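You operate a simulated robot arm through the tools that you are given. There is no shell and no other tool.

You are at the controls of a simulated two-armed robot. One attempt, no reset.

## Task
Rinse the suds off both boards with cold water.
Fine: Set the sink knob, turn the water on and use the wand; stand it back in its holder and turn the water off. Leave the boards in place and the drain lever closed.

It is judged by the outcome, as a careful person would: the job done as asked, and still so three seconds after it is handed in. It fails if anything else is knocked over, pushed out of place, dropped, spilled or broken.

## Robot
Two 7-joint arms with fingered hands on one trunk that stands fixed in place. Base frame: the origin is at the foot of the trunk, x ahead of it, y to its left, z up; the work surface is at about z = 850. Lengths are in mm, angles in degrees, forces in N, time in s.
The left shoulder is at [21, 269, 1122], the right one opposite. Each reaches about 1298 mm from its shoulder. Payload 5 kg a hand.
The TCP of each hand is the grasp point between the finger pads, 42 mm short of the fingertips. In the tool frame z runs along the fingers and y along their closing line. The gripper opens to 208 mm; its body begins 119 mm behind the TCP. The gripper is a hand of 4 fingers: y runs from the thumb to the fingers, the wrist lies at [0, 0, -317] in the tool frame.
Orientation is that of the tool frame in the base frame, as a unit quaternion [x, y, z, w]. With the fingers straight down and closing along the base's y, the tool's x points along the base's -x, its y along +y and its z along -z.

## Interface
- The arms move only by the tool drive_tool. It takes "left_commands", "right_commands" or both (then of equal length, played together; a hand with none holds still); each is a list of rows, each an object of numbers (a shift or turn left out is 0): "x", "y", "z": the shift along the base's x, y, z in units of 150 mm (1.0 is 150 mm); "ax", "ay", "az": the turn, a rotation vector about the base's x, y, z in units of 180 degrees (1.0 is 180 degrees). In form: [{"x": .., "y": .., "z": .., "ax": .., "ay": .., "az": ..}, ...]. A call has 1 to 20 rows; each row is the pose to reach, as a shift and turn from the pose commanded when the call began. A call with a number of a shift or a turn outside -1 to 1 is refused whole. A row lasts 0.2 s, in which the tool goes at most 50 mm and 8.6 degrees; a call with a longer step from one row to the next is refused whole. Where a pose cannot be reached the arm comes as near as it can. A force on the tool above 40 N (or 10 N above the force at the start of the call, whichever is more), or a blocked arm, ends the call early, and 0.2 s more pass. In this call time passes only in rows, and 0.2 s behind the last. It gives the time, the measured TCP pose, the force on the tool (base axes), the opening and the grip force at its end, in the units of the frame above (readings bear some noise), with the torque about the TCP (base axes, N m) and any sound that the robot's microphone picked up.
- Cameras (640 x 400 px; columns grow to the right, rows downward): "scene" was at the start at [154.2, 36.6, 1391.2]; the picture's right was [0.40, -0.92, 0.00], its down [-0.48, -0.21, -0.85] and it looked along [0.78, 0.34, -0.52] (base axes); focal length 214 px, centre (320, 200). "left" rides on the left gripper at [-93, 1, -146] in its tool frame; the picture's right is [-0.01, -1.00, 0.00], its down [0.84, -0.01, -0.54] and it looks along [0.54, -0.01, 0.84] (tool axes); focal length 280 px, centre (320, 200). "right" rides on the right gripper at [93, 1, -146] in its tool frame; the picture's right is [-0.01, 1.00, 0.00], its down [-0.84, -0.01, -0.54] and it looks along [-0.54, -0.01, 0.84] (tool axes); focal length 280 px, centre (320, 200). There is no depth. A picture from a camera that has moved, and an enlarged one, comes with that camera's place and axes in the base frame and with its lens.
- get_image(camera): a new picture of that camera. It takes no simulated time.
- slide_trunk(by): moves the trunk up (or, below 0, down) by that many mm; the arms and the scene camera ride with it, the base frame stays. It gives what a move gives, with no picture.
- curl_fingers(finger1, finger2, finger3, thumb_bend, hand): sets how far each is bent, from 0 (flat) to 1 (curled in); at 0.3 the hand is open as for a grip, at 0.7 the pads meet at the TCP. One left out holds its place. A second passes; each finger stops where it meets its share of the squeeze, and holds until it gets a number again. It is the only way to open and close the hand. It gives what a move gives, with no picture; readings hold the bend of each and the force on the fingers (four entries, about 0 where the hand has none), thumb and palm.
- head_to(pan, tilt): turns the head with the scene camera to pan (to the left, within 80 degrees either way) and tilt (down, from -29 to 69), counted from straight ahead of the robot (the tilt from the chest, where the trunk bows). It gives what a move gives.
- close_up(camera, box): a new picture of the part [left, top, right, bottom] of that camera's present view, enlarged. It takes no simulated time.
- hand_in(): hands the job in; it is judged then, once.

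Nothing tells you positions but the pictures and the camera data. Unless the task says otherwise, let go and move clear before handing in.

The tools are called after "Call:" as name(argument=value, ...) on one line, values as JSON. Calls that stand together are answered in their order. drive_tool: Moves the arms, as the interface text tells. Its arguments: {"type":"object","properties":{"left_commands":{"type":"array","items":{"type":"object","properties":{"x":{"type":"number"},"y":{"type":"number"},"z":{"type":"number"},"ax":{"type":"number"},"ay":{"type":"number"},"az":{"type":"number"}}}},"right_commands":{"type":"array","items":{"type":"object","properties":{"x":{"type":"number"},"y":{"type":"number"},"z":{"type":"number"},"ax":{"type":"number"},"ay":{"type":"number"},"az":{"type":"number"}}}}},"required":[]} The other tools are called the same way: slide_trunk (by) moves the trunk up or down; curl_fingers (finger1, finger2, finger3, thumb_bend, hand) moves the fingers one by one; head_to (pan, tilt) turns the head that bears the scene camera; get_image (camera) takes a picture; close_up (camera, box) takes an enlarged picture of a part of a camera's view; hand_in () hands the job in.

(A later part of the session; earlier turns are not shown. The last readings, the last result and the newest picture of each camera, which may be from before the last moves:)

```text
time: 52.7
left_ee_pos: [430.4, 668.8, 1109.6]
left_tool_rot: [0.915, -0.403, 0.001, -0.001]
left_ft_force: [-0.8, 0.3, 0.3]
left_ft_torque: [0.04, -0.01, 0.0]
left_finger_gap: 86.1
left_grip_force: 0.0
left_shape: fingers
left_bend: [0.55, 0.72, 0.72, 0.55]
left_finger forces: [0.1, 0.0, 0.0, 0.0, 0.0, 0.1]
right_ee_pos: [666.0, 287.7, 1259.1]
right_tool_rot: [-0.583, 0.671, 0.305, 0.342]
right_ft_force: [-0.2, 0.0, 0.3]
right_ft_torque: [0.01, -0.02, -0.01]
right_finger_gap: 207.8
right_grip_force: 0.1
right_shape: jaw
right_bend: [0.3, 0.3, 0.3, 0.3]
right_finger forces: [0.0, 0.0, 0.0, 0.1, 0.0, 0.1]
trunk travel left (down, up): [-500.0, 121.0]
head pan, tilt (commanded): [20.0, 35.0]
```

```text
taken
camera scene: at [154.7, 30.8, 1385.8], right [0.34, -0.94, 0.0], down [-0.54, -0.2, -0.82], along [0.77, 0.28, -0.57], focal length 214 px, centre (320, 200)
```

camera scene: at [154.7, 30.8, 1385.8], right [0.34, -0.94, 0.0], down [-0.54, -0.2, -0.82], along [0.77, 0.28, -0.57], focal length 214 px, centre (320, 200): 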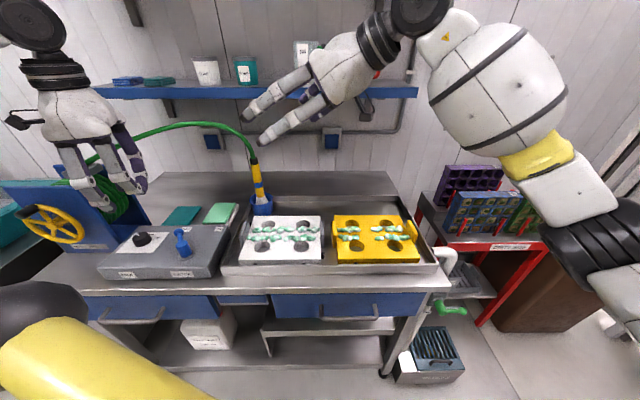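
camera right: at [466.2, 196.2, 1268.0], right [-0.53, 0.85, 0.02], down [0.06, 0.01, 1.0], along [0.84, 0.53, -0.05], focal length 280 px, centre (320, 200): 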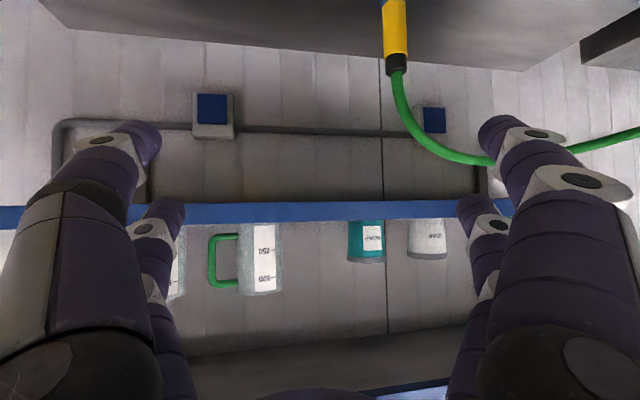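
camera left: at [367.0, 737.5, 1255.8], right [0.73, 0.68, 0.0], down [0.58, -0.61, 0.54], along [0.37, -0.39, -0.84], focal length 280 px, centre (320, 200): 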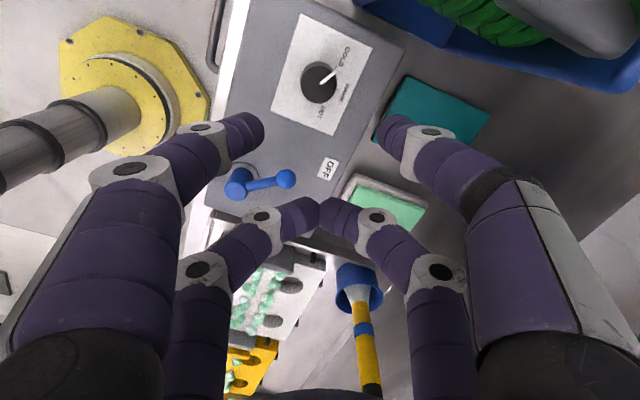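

The arm is comfortable in this pose: the hand points left, tilted 35° down. I'll flatten the tilt to about 15° and lower partway on the right side of the wand.

Call:
drive_tool(right_commands=[{"ax": 0.0275, "ay": -0.0035, "x": 0.045, "y": 0.015, "z": -0.18}, {"ax": 0.055, "ay": -0.007, "x": 0.09, "y": 0.03, "z": -0.36}, {"ax": 0.0825, "ay": -0.0106, "x": 0.135, "y": 0.045, "z": -0.54}, {"ax": 0.11, "ay": -0.0141, "x": 0.178, "y": 0.06, "z": -0.72}, {"ax": 0.11, "ay": -0.0141, "x": 0.178, "y": 0.06, "z": -0.87}, {"ax": 0.11, "ay": -0.0141, "x": 0.178, "y": 0.06, "z": -0.87}])

Call:
get_image(camera="scene")

Call:
get_image(camera="right")

```text
time: 54.1
left_ee_pos: [431.1, 669.4, 1109.2]
left_tool_rot: [0.915, -0.403, 0.001, -0.001]
left_ft_force: [0.0, 0.3, -0.5]
left_ft_torque: [0.01, -0.01, 0.01]
left_finger_gap: 85.8
left_grip_force: 0.1
left_shape: fingers
left_bend: [0.55, 0.72, 0.72, 0.55]
left_finger forces: [0.0, 0.1, 0.0, 0.1, 0.0, 0.1]
right_ee_pos: [693.1, 297.2, 1128.1]
right_tool_rot: [-0.522, 0.601, 0.403, 0.452]
right_ft_force: [0.4, -0.2, -0.4]
right_ft_torque: [-0.01, -0.01, 0.01]
right_finger_gap: 207.9
right_grip_force: 0.0
right_shape: jaw
right_bend: [0.3, 0.3, 0.3, 0.3]
right_finger forces: [0.0, 0.0, 0.1, 0.0, 0.1, 0.0]
trunk travel left (down, up): [-500.0, 121.0]
head pan, tilt (commanded): [20.0, 35.0]
```

```text
taken
camera scene: at [154.6, 30.8, 1385.9], right [0.34, -0.94, 0.0], down [-0.54, -0.2, -0.82], along [0.77, 0.28, -0.57], focal length 214 px, centre (320, 200)
```

scene: 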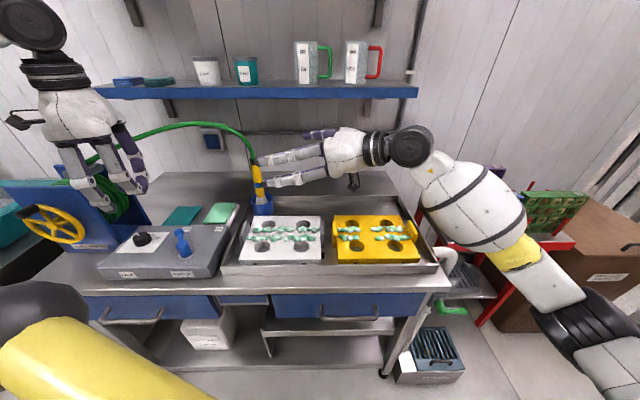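

```text
taken
camera right: at [669.3, 135.3, 1077.1], right [-0.99, 0.13, 0.03], down [-0.01, -0.29, 0.96], along [0.13, 0.95, 0.29], focal length 280 px, centre (320, 200)
```

right: 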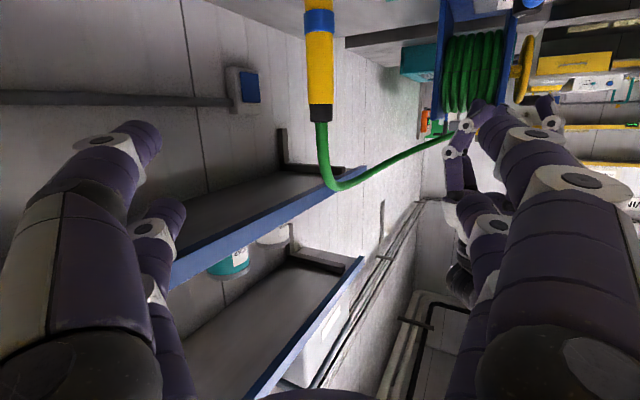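

The hand is centred on the wand and level enough. I'll lower to handle height, keeping about 150 mm short of it.

Call:
drive_tool(right_commands=[{"z": -0.15}, {"z": -0.3}, {"z": -0.45}, {"z": -0.6}, {"z": -0.7}, {"z": -0.7}])

Call:
get_image(camera="scene")

Call:
get_image(camera="right")

```text
time: 55.5
left_ee_pos: [430.4, 670.5, 1107.8]
left_tool_rot: [0.915, -0.403, 0.0, -0.001]
left_ft_force: [0.9, -0.2, 1.0]
left_ft_torque: [-0.02, 0.01, -0.03]
left_finger_gap: 86.2
left_grip_force: 0.0
left_shape: fingers
left_bend: [0.55, 0.72, 0.72, 0.55]
left_finger forces: [0.1, 0.0, 0.0, 0.0, 0.0, 0.0]
right_ee_pos: [693.2, 296.7, 1023.6]
right_tool_rot: [-0.522, 0.6, 0.403, 0.452]
right_ft_force: [-0.4, 0.2, 1.0]
right_ft_torque: [-0.03, 0.0, 0.0]
right_finger_gap: 208.1
right_grip_force: 0.0
right_shape: jaw
right_bend: [0.3, 0.3, 0.3, 0.3]
right_finger forces: [0.0, 0.0, 0.1, 0.0, 0.0, 0.0]
trunk travel left (down, up): [-500.0, 121.0]
head pan, tilt (commanded): [20.0, 35.0]
```

```text
taken
camera scene: at [154.6, 30.8, 1385.8], right [0.34, -0.94, 0.0], down [-0.54, -0.2, -0.82], along [0.77, 0.28, -0.57], focal length 214 px, centre (320, 200)
```

scene: 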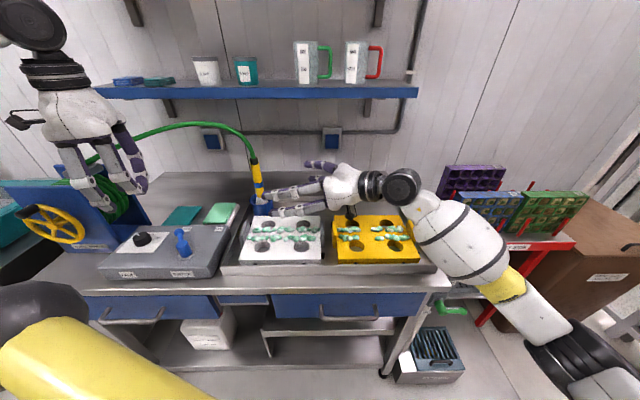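

```text
taken
camera right: at [669.3, 134.7, 972.4], right [-0.99, 0.13, 0.03], down [-0.01, -0.29, 0.96], along [0.14, 0.95, 0.29], focal length 280 px, centre (320, 200)
```

right: 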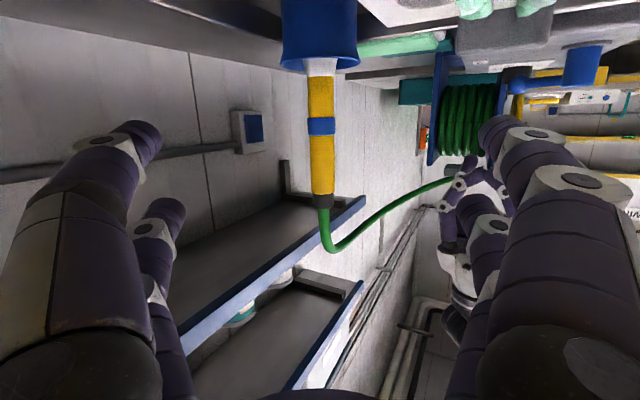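

The wand is centred between the open fingers (handle from z≈929 to 1069, blue band at 985). I'll advance along the pointing direction until the handle sits at the finger pads.

Call:
drive_tool(right_commands=[{"x": 0.025, "y": 0.192}, {"x": 0.049, "y": 0.384}, {"x": 0.074, "y": 0.575}, {"x": 0.098, "y": 0.767}, {"x": 0.123, "y": 0.959}, {"x": 0.123, "y": 0.959}])

Call:
get_image(camera="right")

Call:
close_up(camera="scene", box=[200, 120, 400, 245])

```text
time: 56.9
left_ee_pos: [431.0, 668.3, 1108.6]
left_tool_rot: [0.915, -0.404, 0.0, -0.001]
left_ft_force: [1.0, 0.9, -0.1]
left_ft_torque: [0.05, 0.08, 0.0]
left_finger_gap: 86.5
left_grip_force: 0.0
left_shape: fingers
left_bend: [0.55, 0.72, 0.72, 0.55]
left_finger forces: [0.0, 0.1, 0.1, 0.0, 0.1, 0.0]
right_ee_pos: [713.9, 441.9, 1022.0]
right_tool_rot: [-0.522, 0.6, 0.403, 0.452]
right_ft_force: [-0.6, 0.2, -1.0]
right_ft_torque: [0.05, -0.05, 0.03]
right_finger_gap: 208.0
right_grip_force: 0.0
right_shape: jaw
right_bend: [0.3, 0.3, 0.3, 0.3]
right_finger forces: [0.1, 0.0, 0.0, 0.0, 0.1, 0.0]
trunk travel left (down, up): [-500.0, 121.0]
head pan, tilt (commanded): [20.0, 35.0]
```

```text
taken
camera right: at [690.2, 278.2, 970.7], right [-0.99, 0.13, 0.03], down [-0.01, -0.29, 0.96], along [0.14, 0.95, 0.29], focal length 280 px, centre (320, 200)
```

right: 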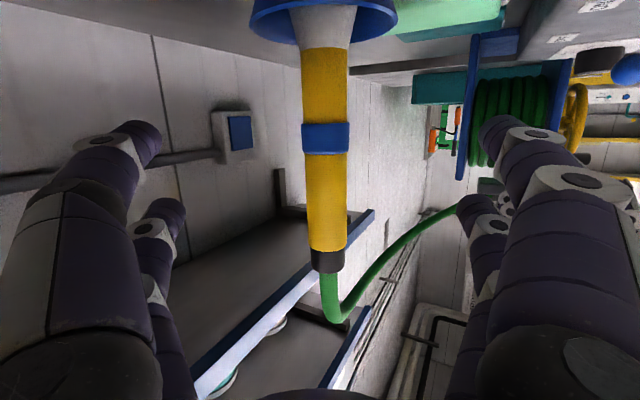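

```text
3.20 times, centred on (300, 182) of scene
camera zoom: at [154.9, 30.8, 1385.8], right [0.34, -0.94, 0.0], down [-0.54, -0.2, -0.82], along [0.77, 0.28, -0.57], focal length 686 px, centre (384, 256)
```

zoom: 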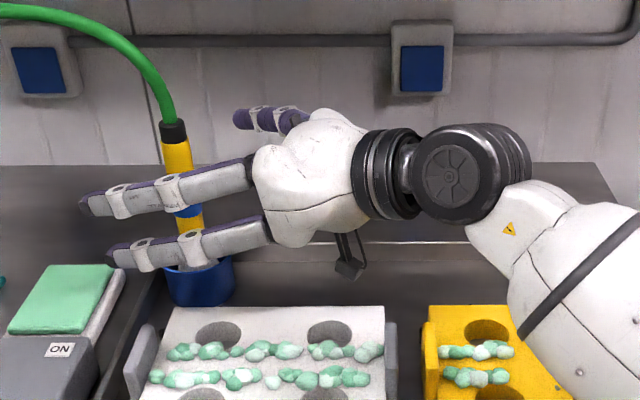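

The handle is between both finger pairs. I'll flatten the hand tilt to about 6° and back off a few millimetres so both pairs meet the handle evenly before closing.

Call:
drive_tool(right_commands=[{"ax": 0.025, "ay": -0.0032, "x": -0.004, "y": -0.027}, {"ax": 0.0496, "ay": -0.0063, "x": -0.007, "y": -0.05}, {"ax": 0.0496, "ay": -0.0063, "x": -0.007, "y": -0.05}])

Call:
get_image(camera="right")

Call:
close_up(camera="scene", box=[200, 120, 400, 245])

```text
time: 57.7
left_ee_pos: [431.1, 670.2, 1108.2]
left_tool_rot: [0.915, -0.403, 0.0, -0.001]
left_ft_force: [0.6, 0.4, 0.6]
left_ft_torque: [0.0, 0.03, 0.0]
left_finger_gap: 86.0
left_grip_force: 0.0
left_shape: fingers
left_bend: [0.55, 0.72, 0.72, 0.55]
left_finger forces: [0.1, 0.1, 0.0, 0.1, 0.1, 0.0]
right_ee_pos: [712.0, 434.1, 1023.4]
right_tool_rot: [-0.489, 0.563, 0.443, 0.498]
right_ft_force: [-0.9, 0.1, -1.0]
right_ft_torque: [0.03, 0.03, -0.01]
right_finger_gap: 207.9
right_grip_force: 0.0
right_shape: jaw
right_bend: [0.3, 0.3, 0.3, 0.3]
right_finger forces: [0.0, 0.0, 0.0, 0.0, 0.1, 0.0]
trunk travel left (down, up): [-500.0, 121.0]
head pan, tilt (commanded): [20.0, 35.0]
```

```text
taken
camera right: at [689.0, 280.5, 946.8], right [-0.99, 0.13, 0.03], down [-0.03, -0.44, 0.9], along [0.13, 0.89, 0.44], focal length 280 px, centre (320, 200)
```

right: 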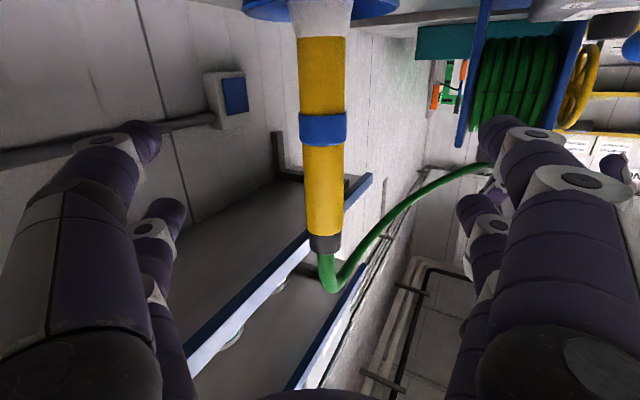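

```text
3.20 times, centred on (300, 182) of scene
camera zoom: at [154.6, 30.9, 1385.8], right [0.34, -0.94, 0.0], down [-0.54, -0.2, -0.82], along [0.77, 0.28, -0.57], focal length 686 px, centre (384, 256)
```

zoom: 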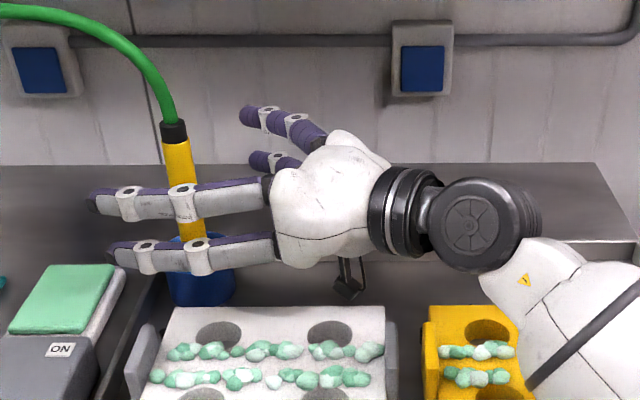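

The hand is nearly horizontal and centred. I'll close the fingers in two steps.

Call:
curl_fingers(hand="right", finger1=0.58, finger2=0.58, finger3=0.58, thumb_bend=0.58)

Call:
get_image(camera="right")

Call:
close_up(camera="scene", box=[200, 120, 400, 245])

```text
time: 58.7
left_ee_pos: [430.6, 669.3, 1108.7]
left_tool_rot: [0.915, -0.403, 0.0, 0.0]
left_ft_force: [-0.4, 0.8, 0.4]
left_ft_torque: [-0.02, 0.03, 0.02]
left_finger_gap: 86.0
left_grip_force: 0.2
left_shape: fingers
left_bend: [0.55, 0.72, 0.72, 0.55]
left_finger forces: [0.0, 0.0, 0.0, 0.0, 0.0, 0.0]
right_ee_pos: [712.1, 433.7, 1022.4]
right_tool_rot: [-0.49, 0.563, 0.443, 0.497]
right_ft_force: [-0.3, -0.1, 0.7]
right_ft_torque: [-0.01, -0.01, 0.02]
right_finger_gap: 76.4
right_grip_force: 0.1
right_shape: fingers
right_bend: [0.57, 0.57, 0.57, 0.57]
right_finger forces: [0.0, 0.0, 0.0, 0.1, 0.0, 0.0]
trunk travel left (down, up): [-500.0, 121.0]
head pan, tilt (commanded): [20.0, 35.0]
```

```text
taken
camera right: at [689.0, 280.4, 946.7], right [-0.99, 0.13, 0.03], down [-0.03, -0.44, 0.9], along [0.13, 0.89, 0.44], focal length 280 px, centre (320, 200)
```

right: 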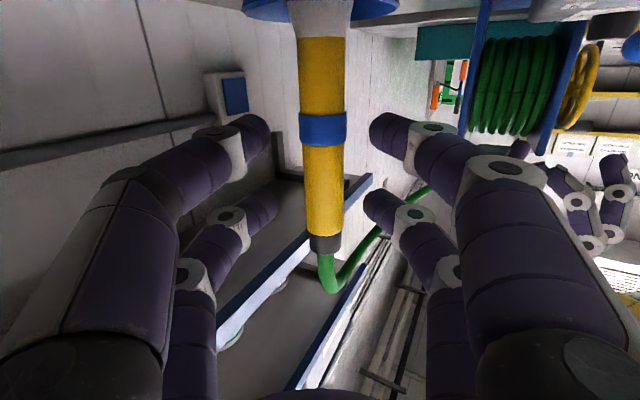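

```text
3.20 times, centred on (300, 182) of scene
camera zoom: at [154.6, 30.8, 1385.8], right [0.34, -0.94, 0.0], down [-0.54, -0.2, -0.82], along [0.77, 0.28, -0.57], focal length 686 px, centre (384, 256)
```

zoom: 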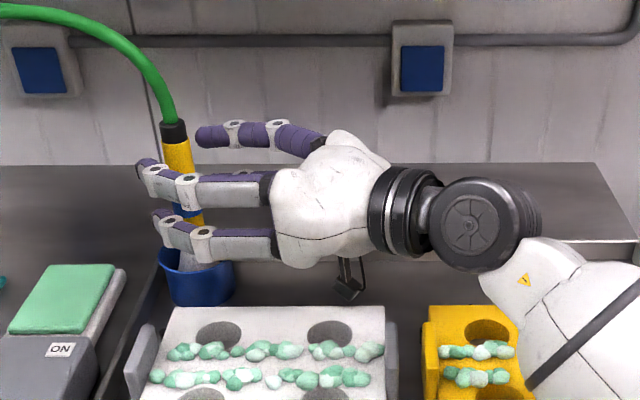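

Call:
curl_fingers(hand="right", finger1=0.8, finger2=0.8, finger3=0.8, thumb_bend=0.8)

Call:
get_image(camera="right")

Call:
close_up(camera="scene", box=[200, 120, 400, 245])

```text
time: 59.7
left_ee_pos: [431.1, 670.1, 1109.3]
left_tool_rot: [0.915, -0.404, 0.0, -0.001]
left_ft_force: [-0.3, 0.7, -0.2]
left_ft_torque: [0.01, -0.02, -0.01]
left_finger_gap: 85.9
left_grip_force: 0.0
left_shape: fingers
left_bend: [0.55, 0.72, 0.72, 0.55]
left_finger forces: [0.1, 0.0, 0.0, 0.0, 0.0, 0.0]
right_ee_pos: [713.2, 433.0, 1023.4]
right_tool_rot: [-0.489, 0.563, 0.443, 0.498]
right_ft_force: [6.3, -4.1, 1.0]
right_ft_torque: [-0.49, -0.66, -0.1]
right_finger_gap: 28.2
right_grip_force: 30.8
right_shape: fingers
right_bend: [0.61, 0.6, 0.71, 0.75]
right_finger forces: [11.5, 16.6, 7.7, 0.0, 25.8, 0.1]
trunk travel left (down, up): [-500.0, 121.0]
head pan, tilt (commanded): [20.0, 35.0]
```

```text
taken
camera right: at [689.5, 280.0, 946.8], right [-0.99, 0.13, 0.03], down [-0.03, -0.44, 0.9], along [0.13, 0.89, 0.44], focal length 280 px, centre (320, 200)
```

right: 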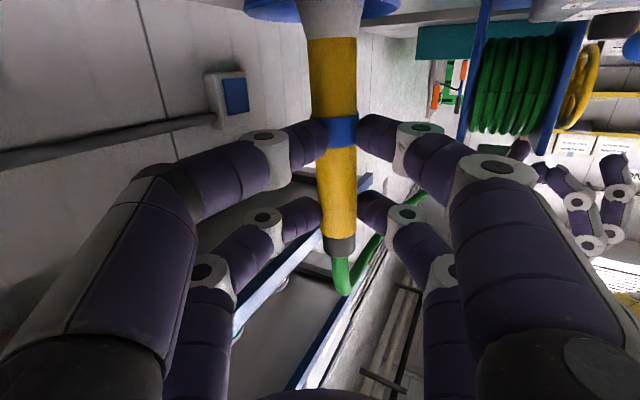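

```text
3.20 times, centred on (300, 182) of scene
camera zoom: at [154.9, 30.6, 1385.8], right [0.34, -0.94, 0.0], down [-0.54, -0.2, -0.82], along [0.77, 0.28, -0.57], focal length 686 px, centre (384, 256)
```

zoom: 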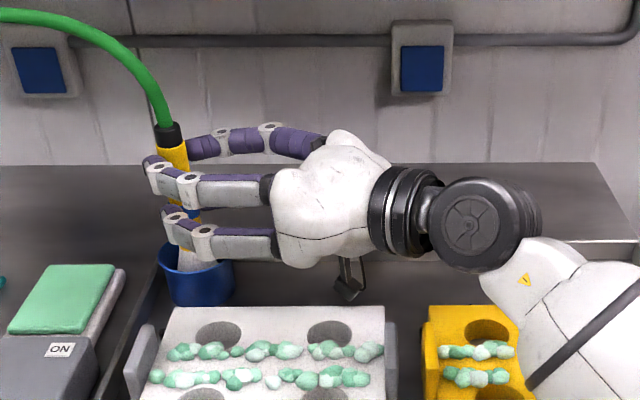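

The grip is firm (all four digits loaded, gap 28 mm). I'll lift the wand straight up slowly out of its holder.

Call:
drive_tool(right_commands=[{"z": 0.06}, {"z": 0.12}, {"z": 0.2}, {"z": 0.28}, {"z": 0.36}, {"z": 0.36}])

Call:
get_image(camera="right")

Call:
get_image(camera="scene")

```text
time: 61.1
left_ee_pos: [430.5, 668.8, 1107.9]
left_tool_rot: [0.915, -0.404, 0.001, 0.0]
left_ft_force: [1.0, 0.4, -0.3]
left_ft_torque: [0.02, 0.01, 0.01]
left_finger_gap: 86.1
left_grip_force: 0.1
left_shape: fingers
left_bend: [0.55, 0.72, 0.72, 0.55]
left_finger forces: [0.1, 0.0, 0.0, 0.1, 0.1, 0.0]
right_ee_pos: [710.7, 434.8, 1077.0]
right_tool_rot: [-0.489, 0.563, 0.444, 0.497]
right_ft_force: [1.0, 0.0, -3.4]
right_ft_torque: [-0.14, -0.04, -0.01]
right_finger_gap: 25.7
right_grip_force: 27.1
right_shape: fingers
right_bend: [0.6, 0.6, 0.72, 0.76]
right_finger forces: [12.4, 15.8, 11.2, 0.0, 16.5, 0.0]
trunk travel left (down, up): [-500.0, 121.0]
head pan, tilt (commanded): [20.0, 35.0]
```

```text
taken
camera right: at [687.1, 280.5, 1001.1], right [-0.99, 0.13, 0.03], down [-0.03, -0.44, 0.9], along [0.13, 0.89, 0.44], focal length 280 px, centre (320, 200)
```

right: 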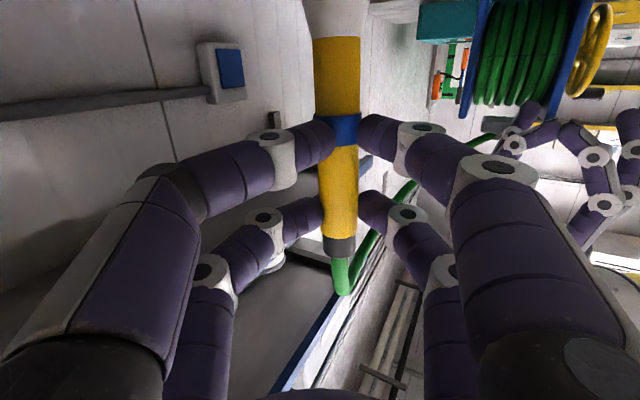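

```text
taken
camera scene: at [154.9, 31.0, 1385.7], right [0.34, -0.94, 0.0], down [-0.54, -0.2, -0.82], along [0.77, 0.28, -0.57], focal length 214 px, centre (320, 200)
```

scene: 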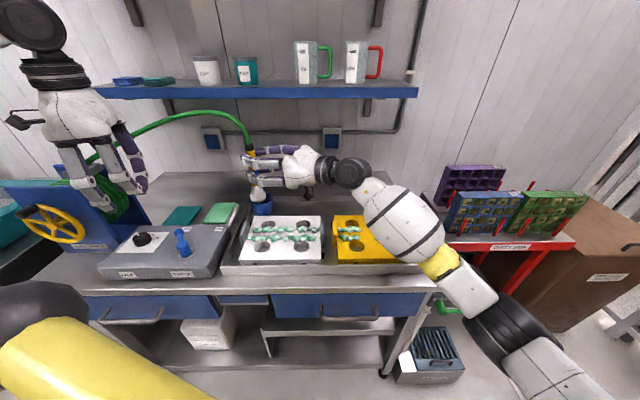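

Call:
drive_tool(right_commands=[{"z": 0.08}, {"z": 0.16}, {"z": 0.24}, {"z": 0.32}, {"z": 0.32}])

Call:
close_up(camera="scene", box=[200, 120, 360, 240])

Call:
get_image(camera="right")

```text
time: 62.3
left_ee_pos: [429.5, 669.7, 1108.6]
left_tool_rot: [0.915, -0.404, -0.001, -0.001]
left_ft_force: [-0.1, -0.6, 0.9]
left_ft_torque: [-0.02, 0.01, 0.02]
left_finger_gap: 85.9
left_grip_force: 0.1
left_shape: fingers
left_bend: [0.55, 0.72, 0.72, 0.55]
left_finger forces: [0.0, 0.0, 0.1, 0.0, 0.0, 0.0]
right_ee_pos: [711.3, 434.3, 1125.6]
right_tool_rot: [-0.489, 0.562, 0.444, 0.497]
right_ft_force: [0.4, 1.0, -4.4]
right_ft_torque: [-0.15, -0.04, -0.01]
right_finger_gap: 26.0
right_grip_force: 28.1
right_shape: fingers
right_bend: [0.6, 0.6, 0.72, 0.76]
right_finger forces: [12.3, 15.8, 11.2, 0.0, 16.5, 0.0]
trunk travel left (down, up): [-500.0, 121.0]
head pan, tilt (commanded): [20.0, 35.0]
```

```text
3.33 times, centred on (280, 180) of scene
camera zoom: at [154.9, 31.0, 1385.7], right [0.34, -0.94, 0.0], down [-0.54, -0.2, -0.82], along [0.77, 0.28, -0.57], focal length 715 px, centre (453, 267)
```

zoom: 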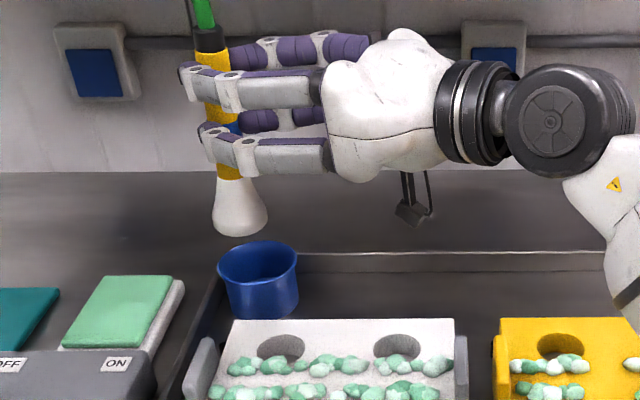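

```text
taken
camera right: at [688.5, 280.5, 1050.0], right [-0.99, 0.13, 0.03], down [-0.03, -0.44, 0.9], along [0.13, 0.89, 0.44], focal length 280 px, centre (320, 200)
```

right: 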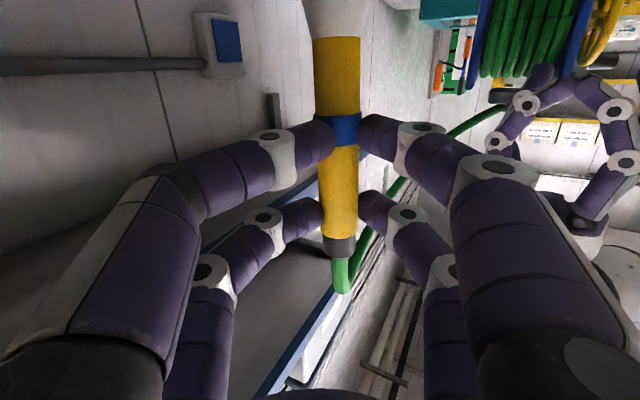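

The wand is out, nozzle bottom about 155 mm below the TCP (now at z≈970) and nearly vertical. I'll shift it over the sink interior, then bring the left hand round toward the water lever.

Call:
drive_tool(right_commands=[{"x": -0.04, "y": -0.09}, {"x": -0.08, "y": -0.18}, {"x": -0.12, "y": -0.27}, {"x": -0.133, "y": -0.367}, {"x": -0.133, "y": -0.367}])

Call:
drive_tool(left_commands=[{"y": -0.15, "z": 0.1}, {"y": -0.3, "z": 0.2}, {"x": 0.05, "y": -0.4, "z": 0.2, "az": -0.045}, {"x": 0.1, "y": -0.46, "z": 0.2, "az": -0.09}, {"x": 0.15, "y": -0.46, "z": 0.2, "az": -0.135}, {"x": 0.2, "y": -0.46, "z": 0.2, "az": -0.18}, {"x": 0.25, "y": -0.46, "z": 0.2, "az": -0.225}, {"x": 0.3, "y": -0.46, "z": 0.2, "az": -0.27}, {"x": 0.33, "y": -0.46, "z": 0.2, "az": -0.315}, {"x": 0.33, "y": -0.46, "z": 0.2, "az": -0.36}, {"x": 0.33, "y": -0.46, "z": 0.2, "az": -0.405}, {"x": 0.33, "y": -0.46, "z": 0.2, "az": -0.45}, {"x": 0.33, "y": -0.46, "z": 0.2, "az": -0.495}, {"x": 0.33, "y": -0.46, "z": 0.2, "az": -0.54}, {"x": 0.33, "y": -0.46, "z": 0.2, "az": -0.585}, {"x": 0.33, "y": -0.46, "z": 0.2, "az": -0.62}, {"x": 0.33, "y": -0.46, "z": 0.2, "az": -0.62}])

Call:
curl_fingers(hand="left", finger1=0.8, finger2=0.55, finger3=0.55, thumb_bend=0.8)

Call:
get_image(camera="left")

Call:
get_image(camera="scene")

```text
time: 63.5
left_ee_pos: [431.5, 668.8, 1107.3]
left_tool_rot: [0.915, -0.403, 0.0, 0.0]
left_ft_force: [-0.3, 1.1, -0.8]
left_ft_torque: [-0.03, -0.03, 0.02]
left_finger_gap: 85.9
left_grip_force: 0.0
left_shape: fingers
left_bend: [0.55, 0.72, 0.72, 0.55]
left_finger forces: [0.1, 0.0, 0.0, 0.0, 0.0, 0.0]
right_ee_pos: [689.7, 377.1, 1126.3]
right_tool_rot: [-0.49, 0.562, 0.444, 0.496]
right_ft_force: [0.3, 0.4, -3.7]
right_ft_torque: [-0.14, -0.01, 0.02]
right_finger_gap: 25.5
right_grip_force: 27.9
right_shape: fingers
right_bend: [0.6, 0.6, 0.72, 0.76]
right_finger forces: [12.5, 15.7, 11.3, 0.1, 16.3, 0.1]
trunk travel left (down, up): [-500.0, 121.0]
head pan, tilt (commanded): [20.0, 35.0]
```

```text
time: 67.1
left_ee_pos: [479.1, 601.4, 1139.0]
left_tool_rot: [-0.179, 0.984, -0.001, 0.001]
left_ft_force: [0.0, -0.3, 0.0]
left_ft_torque: [0.01, 0.02, -0.03]
left_finger_gap: 86.2
left_grip_force: 0.0
left_shape: fingers
left_bend: [0.55, 0.72, 0.72, 0.55]
left_finger forces: [0.0, 0.0, 0.0, 0.0, 0.0, 0.1]
right_ee_pos: [692.1, 377.5, 1125.7]
right_tool_rot: [-0.49, 0.563, 0.444, 0.497]
right_ft_force: [0.3, -0.2, -4.1]
right_ft_torque: [-0.17, -0.02, -0.02]
right_finger_gap: 25.6
right_grip_force: 27.2
right_shape: fingers
right_bend: [0.6, 0.6, 0.72, 0.76]
right_finger forces: [12.4, 15.6, 11.4, 0.0, 16.4, 0.0]
trunk travel left (down, up): [-500.0, 121.0]
head pan, tilt (commanded): [20.0, 35.0]
```

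```text
time: 68.1
left_ee_pos: [480.3, 600.3, 1137.3]
left_tool_rot: [-0.18, 0.984, -0.001, 0.0]
left_ft_force: [0.3, -0.5, 0.5]
left_ft_torque: [0.04, 0.01, 0.01]
left_finger_gap: 4.7
left_grip_force: 0.0
left_shape: fingers
left_bend: [0.78, 0.55, 0.55, 0.76]
left_finger forces: [0.0, 0.0, 0.1, 0.0, 0.1, 0.0]
right_ee_pos: [692.2, 376.6, 1125.2]
right_tool_rot: [-0.49, 0.563, 0.444, 0.497]
right_ft_force: [-0.6, -0.2, -4.3]
right_ft_torque: [-0.19, -0.05, 0.0]
right_finger_gap: 25.7
right_grip_force: 28.3
right_shape: fingers
right_bend: [0.6, 0.6, 0.72, 0.76]
right_finger forces: [12.4, 15.6, 11.3, 0.1, 16.4, 0.1]
trunk travel left (down, up): [-500.0, 121.0]
head pan, tilt (commanded): [20.0, 35.0]
```

```text
taken
camera left: at [567.7, 635.7, 1285.5], right [0.37, -0.93, 0.0], down [-0.78, -0.31, 0.54], along [-0.5, -0.2, -0.84], focal length 280 px, centre (320, 200)
```

left: 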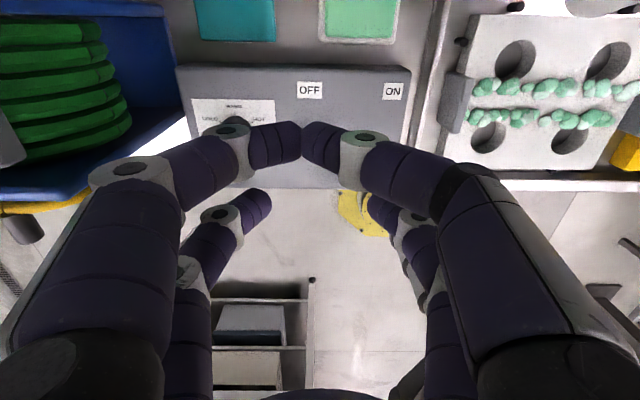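

```text
taken
camera scene: at [154.8, 30.9, 1385.8], right [0.34, -0.94, 0.0], down [-0.54, -0.2, -0.82], along [0.77, 0.28, -0.57], focal length 214 px, centre (320, 200)
```

scene: 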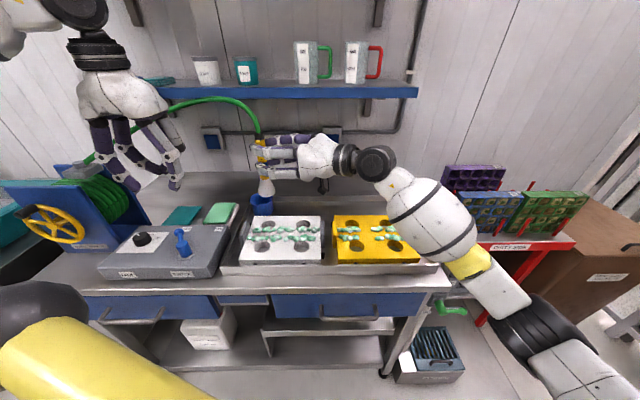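

The left hand is oriented to straddle the lever's ball with fingers 2 and 3. I'll lower it in two stages and check the straddle from the scene camera.

Call:
drive_tool(left_commands=[{"z": -0.2}, {"z": -0.4}, {"z": -0.6}, {"z": -0.8}, {"z": -0.8}])

Call:
close_up(camera="scene", box=[80, 140, 280, 290])

Call:
get_image(camera="left")

```text
time: 69.3
left_ee_pos: [478.5, 601.0, 1019.3]
left_tool_rot: [-0.181, 0.983, -0.001, 0.0]
left_ft_force: [0.4, 0.2, 0.6]
left_ft_torque: [0.05, -0.03, 0.0]
left_finger_gap: 5.0
left_grip_force: 0.1
left_shape: fingers
left_bend: [0.78, 0.55, 0.55, 0.76]
left_finger forces: [0.1, 0.1, 0.1, 0.0, 0.0, 0.1]
right_ee_pos: [690.6, 377.2, 1125.3]
right_tool_rot: [-0.49, 0.563, 0.443, 0.497]
right_ft_force: [-0.5, -0.4, -3.5]
right_ft_torque: [-0.2, -0.01, -0.03]
right_finger_gap: 25.8
right_grip_force: 27.7
right_shape: fingers
right_bend: [0.6, 0.6, 0.72, 0.76]
right_finger forces: [12.4, 15.6, 11.4, 0.0, 16.3, 0.1]
trunk travel left (down, up): [-500.0, 121.0]
head pan, tilt (commanded): [20.0, 35.0]
```

```text
2.67 times, centred on (180, 215) of scene
camera zoom: at [154.6, 30.7, 1385.9], right [0.34, -0.94, 0.0], down [-0.54, -0.2, -0.82], along [0.77, 0.28, -0.57], focal length 572 px, centre (693, 160)
```

zoom: 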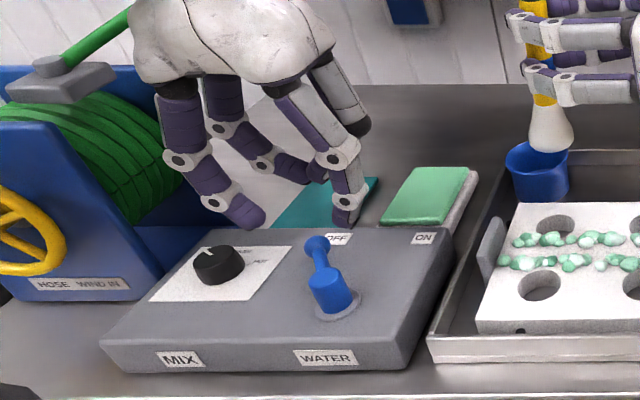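

```text
taken
camera left: at [566.3, 637.3, 1167.6], right [0.37, -0.93, 0.0], down [-0.78, -0.31, 0.54], along [-0.5, -0.2, -0.84], focal length 280 px, centre (320, 200)
```

left: 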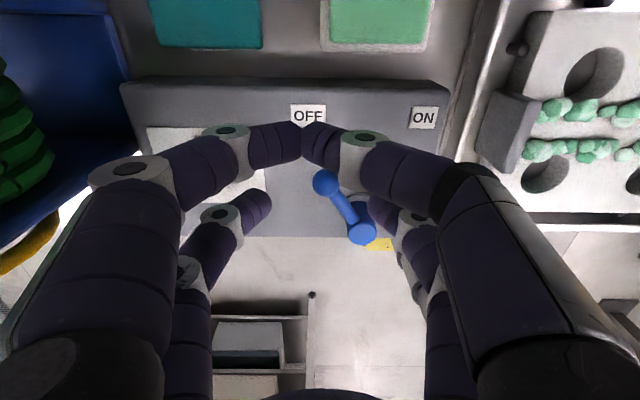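

The ball is at about [457, 588] and the pivot at [416, 534] (lever angle ≈ 53°, ON should be near −8°). I'll shift slightly, lower so the fingertips straddle the ball, and narrow the gap.

Call:
drive_tool(left_commands=[{"x": 0.055, "y": 0.007, "z": -0.1}, {"x": 0.055, "y": 0.007, "z": -0.2}, {"x": 0.055, "y": 0.007, "z": -0.29}, {"x": 0.055, "y": 0.007, "z": -0.29}])

Call:
curl_fingers(hand="left", finger2=0.62, finger3=0.62)

Call:
close_up(camera="scene", box=[80, 140, 280, 290])

Call:
get_image(camera="left")

```text
time: 70.3
left_ee_pos: [487.7, 602.3, 974.3]
left_tool_rot: [-0.18, 0.984, -0.001, 0.0]
left_ft_force: [0.5, 0.3, -0.3]
left_ft_torque: [0.0, 0.03, 0.01]
left_finger_gap: 4.7
left_grip_force: 0.0
left_shape: fingers
left_bend: [0.78, 0.55, 0.55, 0.76]
left_finger forces: [0.0, 0.0, 0.1, 0.0, 0.0, 0.0]
right_ee_pos: [691.3, 377.3, 1125.9]
right_tool_rot: [-0.489, 0.562, 0.444, 0.498]
right_ft_force: [0.0, 0.4, -3.4]
right_ft_torque: [-0.15, -0.05, -0.01]
right_finger_gap: 25.6
right_grip_force: 27.9
right_shape: fingers
right_bend: [0.6, 0.6, 0.72, 0.76]
right_finger forces: [12.4, 15.7, 11.5, 0.0, 16.3, 0.0]
trunk travel left (down, up): [-500.0, 121.0]
head pan, tilt (commanded): [20.0, 35.0]
```

```text
time: 71.3
left_ee_pos: [487.6, 602.8, 974.3]
left_tool_rot: [-0.181, 0.984, 0.0, 0.0]
left_ft_force: [-0.2, 0.0, -0.3]
left_ft_torque: [-0.02, -0.01, 0.02]
left_finger_gap: 4.5
left_grip_force: 0.1
left_shape: fingers
left_bend: [0.78, 0.62, 0.62, 0.76]
left_finger forces: [0.0, 0.0, 0.0, 0.0, 0.0, 0.0]
right_ee_pos: [690.9, 377.1, 1125.4]
right_tool_rot: [-0.49, 0.562, 0.444, 0.497]
right_ft_force: [-0.4, 0.0, -3.9]
right_ft_torque: [-0.14, -0.03, -0.01]
right_finger_gap: 25.5
right_grip_force: 27.7
right_shape: fingers
right_bend: [0.6, 0.6, 0.72, 0.76]
right_finger forces: [12.5, 15.5, 11.4, 0.0, 16.3, 0.0]
trunk travel left (down, up): [-500.0, 121.0]
head pan, tilt (commanded): [20.0, 35.0]
```

```text
2.67 times, centred on (180, 215) of scene
camera zoom: at [154.8, 30.9, 1385.8], right [0.34, -0.94, 0.0], down [-0.54, -0.2, -0.82], along [0.77, 0.28, -0.57], focal length 572 px, centre (693, 160)
```

zoom: 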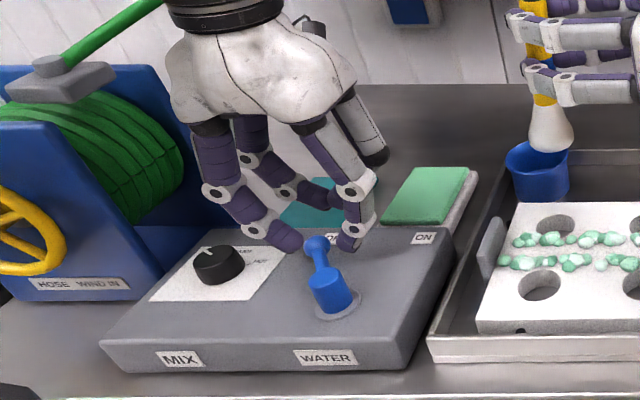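

```text
taken
camera left: at [574.9, 637.6, 1122.1], right [0.37, -0.93, 0.0], down [-0.78, -0.31, 0.54], along [-0.5, -0.2, -0.84], focal length 280 px, centre (320, 200)
```

left: 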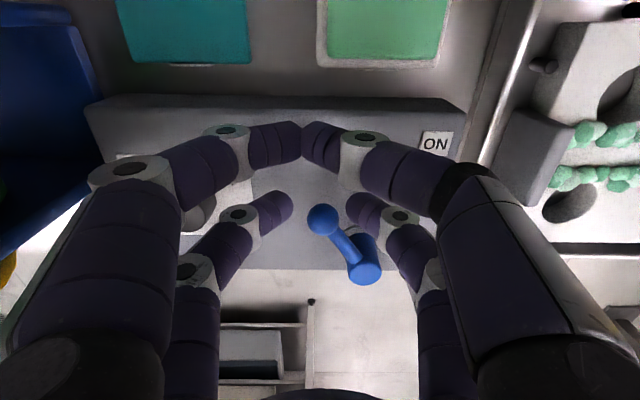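

The ball sits between fingers 2 and 3. The wand nozzle is over the sink, so I'll swing the lever clockwise along its arc to ON.

Call:
drive_tool(left_commands=[{"x": 0.031, "y": -0.081}, {"x": 0.062, "y": -0.11}, {"x": 0.093, "y": -0.139}, {"x": 0.118, "y": -0.17}, {"x": 0.141, "y": -0.202}, {"x": 0.16, "y": -0.237}, {"x": 0.176, "y": -0.272}, {"x": 0.189, "y": -0.31}, {"x": 0.199, "y": -0.348}, {"x": 0.205, "y": -0.387}, {"x": 0.209, "y": -0.426}])

Call:
close_up(camera="scene", box=[80, 140, 300, 305])

Call:
get_image(camera="left")

```text
time: 73.7
left_ee_pos: [519.1, 537.8, 973.7]
left_tool_rot: [-0.181, 0.984, -0.001, -0.001]
left_ft_force: [0.4, 0.9, -0.2]
left_ft_torque: [0.04, -0.03, -0.06]
left_finger_gap: 4.8
left_grip_force: 0.4
left_shape: fingers
left_bend: [0.78, 0.61, 0.62, 0.76]
left_finger forces: [0.0, 0.9, 0.0, 0.1, 0.0, 0.0]
right_ee_pos: [691.4, 377.2, 1125.9]
right_tool_rot: [-0.489, 0.562, 0.444, 0.497]
right_ft_force: [0.3, -0.2, -3.9]
right_ft_torque: [-0.14, -0.04, -0.01]
right_finger_gap: 25.8
right_grip_force: 27.4
right_shape: fingers
right_bend: [0.6, 0.6, 0.72, 0.76]
right_finger forces: [12.4, 15.6, 11.4, 0.1, 16.4, 0.0]
trunk travel left (down, up): [-500.0, 121.0]
head pan, tilt (commanded): [20.0, 35.0]
```

```text
2.42 times, centred on (190, 222) of scene
camera zoom: at [154.8, 30.9, 1385.8], right [0.34, -0.94, 0.0], down [-0.54, -0.2, -0.82], along [0.77, 0.28, -0.57], focal length 520 px, centre (635, 146)
```

zoom: 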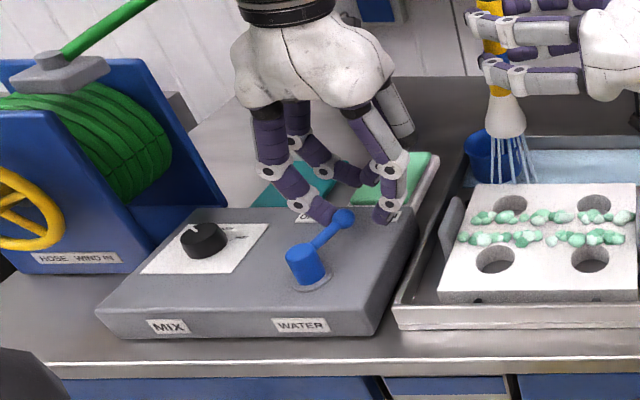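

```text
taken
camera left: at [606.9, 572.4, 1122.0], right [0.37, -0.93, 0.0], down [-0.78, -0.31, 0.54], along [-0.5, -0.2, -0.84], focal length 280 px, centre (320, 200)
```

left: 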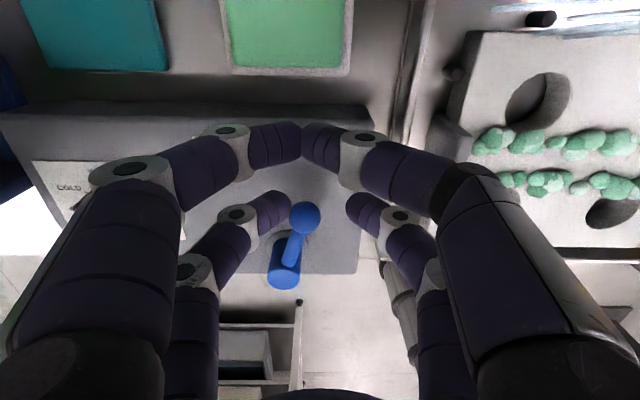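

Water is running in a shower from the nozzle into the sink, so the lever is near ON. I'll give it the last few degrees, back off, and retract the left hand up and away before rinsing.

Call:
drive_tool(left_commands=[{"x": -0.002, "y": -0.035}, {"x": -0.004, "y": -0.07}, {"x": -0.004, "y": -0.05}])

Call:
drive_tool(left_commands=[{"z": 0.15}, {"z": 0.35}, {"z": 0.55}, {"z": 0.7, "x": -0.2, "y": 0.1}, {"z": 0.8, "x": -0.45, "y": 0.25}, {"z": 0.9, "x": -0.7, "y": 0.4}, {"z": 1.0, "x": -0.9, "y": 0.5}])

Call:
close_up(camera="scene", box=[80, 120, 360, 305])

```text
time: 74.5
left_ee_pos: [519.5, 528.3, 975.0]
left_tool_rot: [-0.18, 0.984, -0.001, 0.001]
left_ft_force: [-0.1, 0.5, 0.8]
left_ft_torque: [-0.03, -0.03, 0.03]
left_finger_gap: 4.9
left_grip_force: 0.0
left_shape: fingers
left_bend: [0.78, 0.62, 0.62, 0.76]
left_finger forces: [0.0, 0.0, 0.0, 0.0, 0.0, 0.1]
right_ee_pos: [690.6, 375.7, 1125.7]
right_tool_rot: [-0.49, 0.563, 0.443, 0.497]
right_ft_force: [0.6, 0.5, -4.2]
right_ft_torque: [-0.14, -0.04, 0.0]
right_finger_gap: 25.8
right_grip_force: 28.1
right_shape: fingers
right_bend: [0.6, 0.6, 0.72, 0.76]
right_finger forces: [12.3, 15.6, 11.4, 0.1, 16.4, 0.0]
trunk travel left (down, up): [-500.0, 121.0]
head pan, tilt (commanded): [20.0, 35.0]
```

```text
time: 76.1
left_ee_pos: [382.5, 604.2, 1126.4]
left_tool_rot: [-0.18, 0.984, -0.002, 0.0]
left_ft_force: [0.9, 0.7, -0.4]
left_ft_torque: [-0.03, -0.03, -0.02]
left_finger_gap: 4.8
left_grip_force: 0.1
left_shape: fingers
left_bend: [0.78, 0.62, 0.62, 0.76]
left_finger forces: [0.1, 0.1, 0.0, 0.0, 0.1, 0.1]
right_ee_pos: [690.6, 377.8, 1126.4]
right_tool_rot: [-0.489, 0.563, 0.442, 0.498]
right_ft_force: [-0.2, 0.7, -2.6]
right_ft_torque: [-0.21, -0.02, -0.07]
right_finger_gap: 25.9
right_grip_force: 28.1
right_shape: fingers
right_bend: [0.6, 0.6, 0.72, 0.76]
right_finger forces: [12.5, 15.5, 11.3, 0.0, 16.4, 0.0]
trunk travel left (down, up): [-500.0, 121.0]
head pan, tilt (commanded): [20.0, 35.0]
```

```text
2.16 times, centred on (220, 212) of scene
camera zoom: at [154.6, 31.1, 1385.8], right [0.34, -0.94, 0.0], down [-0.54, -0.2, -0.82], along [0.77, 0.28, -0.57], focal length 464 px, centre (536, 173)
```

zoom: 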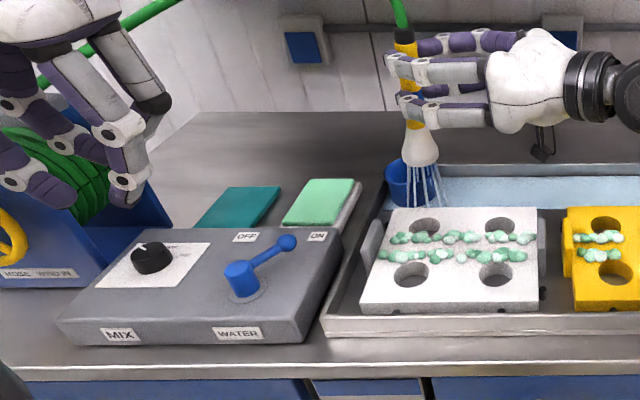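

The lever points to ON, the left hand is clear, and the spray is about 60 mm wide. I'll start rinsing the back row of suds on the white board while pulling the left hand further back from the hose.

Call:
drive_tool(right_commands=[{"x": -0.208, "y": 0.006}, {"x": -0.416, "y": 0.012}, {"x": -0.623, "y": 0.019}, {"x": -0.831, "y": 0.025}, {"x": -0.831, "y": 0.025}, {"x": -0.782, "y": -0.097}, {"x": -0.734, "y": -0.22}, {"x": -0.685, "y": -0.342}, {"x": -0.637, "y": -0.464}, {"x": -0.588, "y": -0.586}, {"x": -0.539, "y": -0.709}, {"x": -0.491, "y": -0.831}, {"x": -0.442, "y": -0.953}], left_commands=[{"x": -0.15}, {"x": -0.3}, {"x": -0.45}, {"x": -0.6}, {"x": -0.6}, {"x": -0.6}, {"x": -0.6}, {"x": -0.6}, {"x": -0.6}, {"x": -0.6}, {"x": -0.6}, {"x": -0.6}, {"x": -0.6}])

Call:
close_up(camera="scene", box=[180, 100, 460, 300])

```text
time: 78.9
left_ee_pos: [294.4, 604.8, 1124.9]
left_tool_rot: [-0.179, 0.984, 0.0, 0.0]
left_ft_force: [-0.9, -1.1, 0.1]
left_ft_torque: [0.02, -0.01, 0.01]
left_finger_gap: 5.0
left_grip_force: 0.1
left_shape: fingers
left_bend: [0.78, 0.62, 0.62, 0.76]
left_finger forces: [0.1, 0.1, 0.0, 0.0, 0.0, 0.0]
right_ee_pos: [625.0, 234.3, 1126.2]
right_tool_rot: [-0.49, 0.562, 0.444, 0.497]
right_ft_force: [0.8, -0.6, -3.6]
right_ft_torque: [-0.17, -0.06, 0.02]
right_finger_gap: 25.6
right_grip_force: 27.6
right_shape: fingers
right_bend: [0.6, 0.6, 0.72, 0.76]
right_finger forces: [12.3, 15.3, 11.2, 0.0, 16.1, 0.0]
trunk travel left (down, up): [-500.0, 121.0]
head pan, tilt (commanded): [20.0, 35.0]
```

```text
2.00 times, centred on (320, 200) of scene
camera zoom: at [154.9, 30.6, 1385.8], right [0.34, -0.94, 0.0], down [-0.54, -0.2, -0.82], along [0.77, 0.28, -0.57], focal length 429 px, centre (320, 200)
```

zoom: 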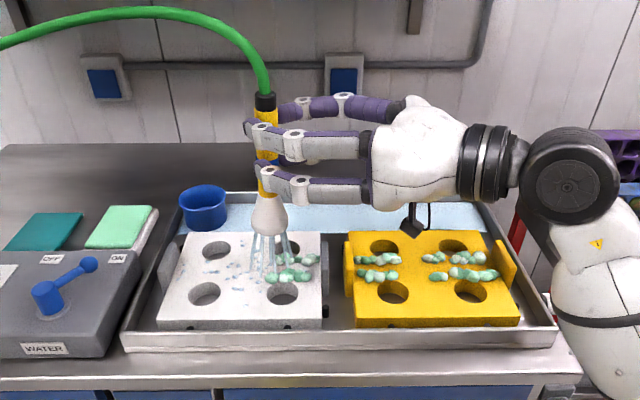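

The left half of the white board is already clean, both rows. I'll keep sweeping toward the yellow board along a line between the rows.

Call:
drive_tool(right_commands=[{"x": 0.0385, "y": -0.1236}, {"x": 0.077, "y": -0.2472}, {"x": 0.1155, "y": -0.3708}, {"x": 0.154, "y": -0.4944}, {"x": 0.1925, "y": -0.618}, {"x": 0.231, "y": -0.7416}, {"x": 0.2695, "y": -0.8652}, {"x": 0.308, "y": -0.989}])

Call:
drive_tool(right_commands=[{"x": 0.05, "y": -0.12}, {"x": 0.0985, "y": -0.247}, {"x": 0.148, "y": -0.371}, {"x": 0.197, "y": -0.495}, {"x": 0.246, "y": -0.619}, {"x": 0.295, "y": -0.743}, {"x": 0.345, "y": -0.867}, {"x": 0.394, "y": -0.991}])

Call:
get_image(camera="scene")

Call:
close_up(camera="scene", box=[180, 100, 460, 300])

```text
time: 80.7
left_ee_pos: [294.5, 605.5, 1125.0]
left_tool_rot: [-0.181, 0.984, -0.001, 0.0]
left_ft_force: [0.6, 0.9, -0.6]
left_ft_torque: [0.03, 0.02, 0.02]
left_finger_gap: 4.8
left_grip_force: 0.0
left_shape: fingers
left_bend: [0.78, 0.62, 0.62, 0.76]
left_finger forces: [0.0, 0.0, 0.0, 0.1, 0.0, 0.0]
right_ee_pos: [671.3, 88.0, 1125.8]
right_tool_rot: [-0.489, 0.562, 0.444, 0.498]
right_ft_force: [-0.3, -0.4, -3.7]
right_ft_torque: [-0.1, 0.01, 0.01]
right_finger_gap: 25.3
right_grip_force: 27.8
right_shape: fingers
right_bend: [0.6, 0.6, 0.72, 0.76]
right_finger forces: [12.2, 15.3, 11.4, 0.1, 16.1, 0.1]
trunk travel left (down, up): [-500.0, 121.0]
head pan, tilt (commanded): [20.0, 35.0]
```

```text
time: 82.5
left_ee_pos: [293.2, 604.3, 1125.0]
left_tool_rot: [-0.181, 0.984, 0.0, 0.0]
left_ft_force: [-0.8, -0.8, 0.2]
left_ft_torque: [0.04, -0.01, 0.0]
left_finger_gap: 4.7
left_grip_force: 0.1
left_shape: fingers
left_bend: [0.78, 0.62, 0.62, 0.76]
left_finger forces: [0.0, 0.1, 0.0, 0.0, 0.1, 0.0]
right_ee_pos: [730.2, -64.4, 1123.4]
right_tool_rot: [-0.489, 0.563, 0.443, 0.497]
right_ft_force: [-0.4, -0.2, -4.5]
right_ft_torque: [-0.14, -0.07, 0.03]
right_finger_gap: 25.3
right_grip_force: 27.3
right_shape: fingers
right_bend: [0.6, 0.6, 0.72, 0.76]
right_finger forces: [12.2, 15.2, 11.5, 0.0, 16.1, 0.1]
trunk travel left (down, up): [-500.0, 121.0]
head pan, tilt (commanded): [20.0, 35.0]
```

```text
taken
camera scene: at [155.0, 30.5, 1385.8], right [0.34, -0.94, 0.0], down [-0.54, -0.2, -0.82], along [0.77, 0.28, -0.57], focal length 214 px, centre (320, 200)
```

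scene: 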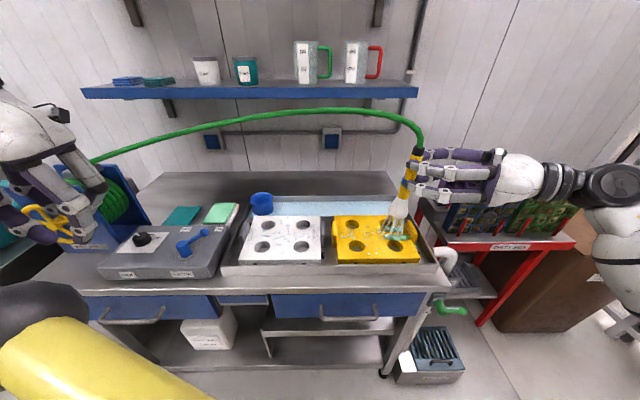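

```text
2.00 times, centred on (320, 200) of scene
camera zoom: at [155.0, 30.5, 1385.8], right [0.34, -0.94, 0.0], down [-0.54, -0.2, -0.82], along [0.77, 0.28, -0.57], focal length 429 px, centre (320, 200)
```

zoom: 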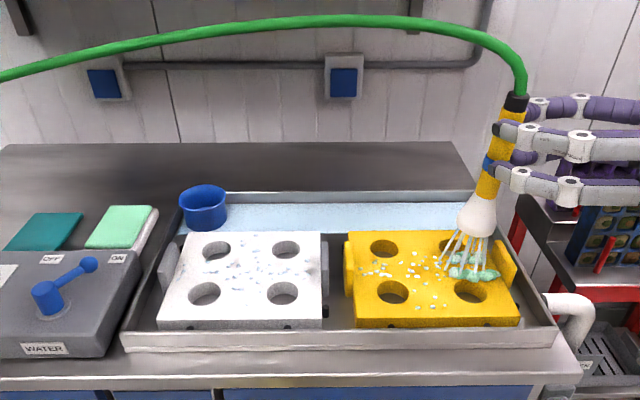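

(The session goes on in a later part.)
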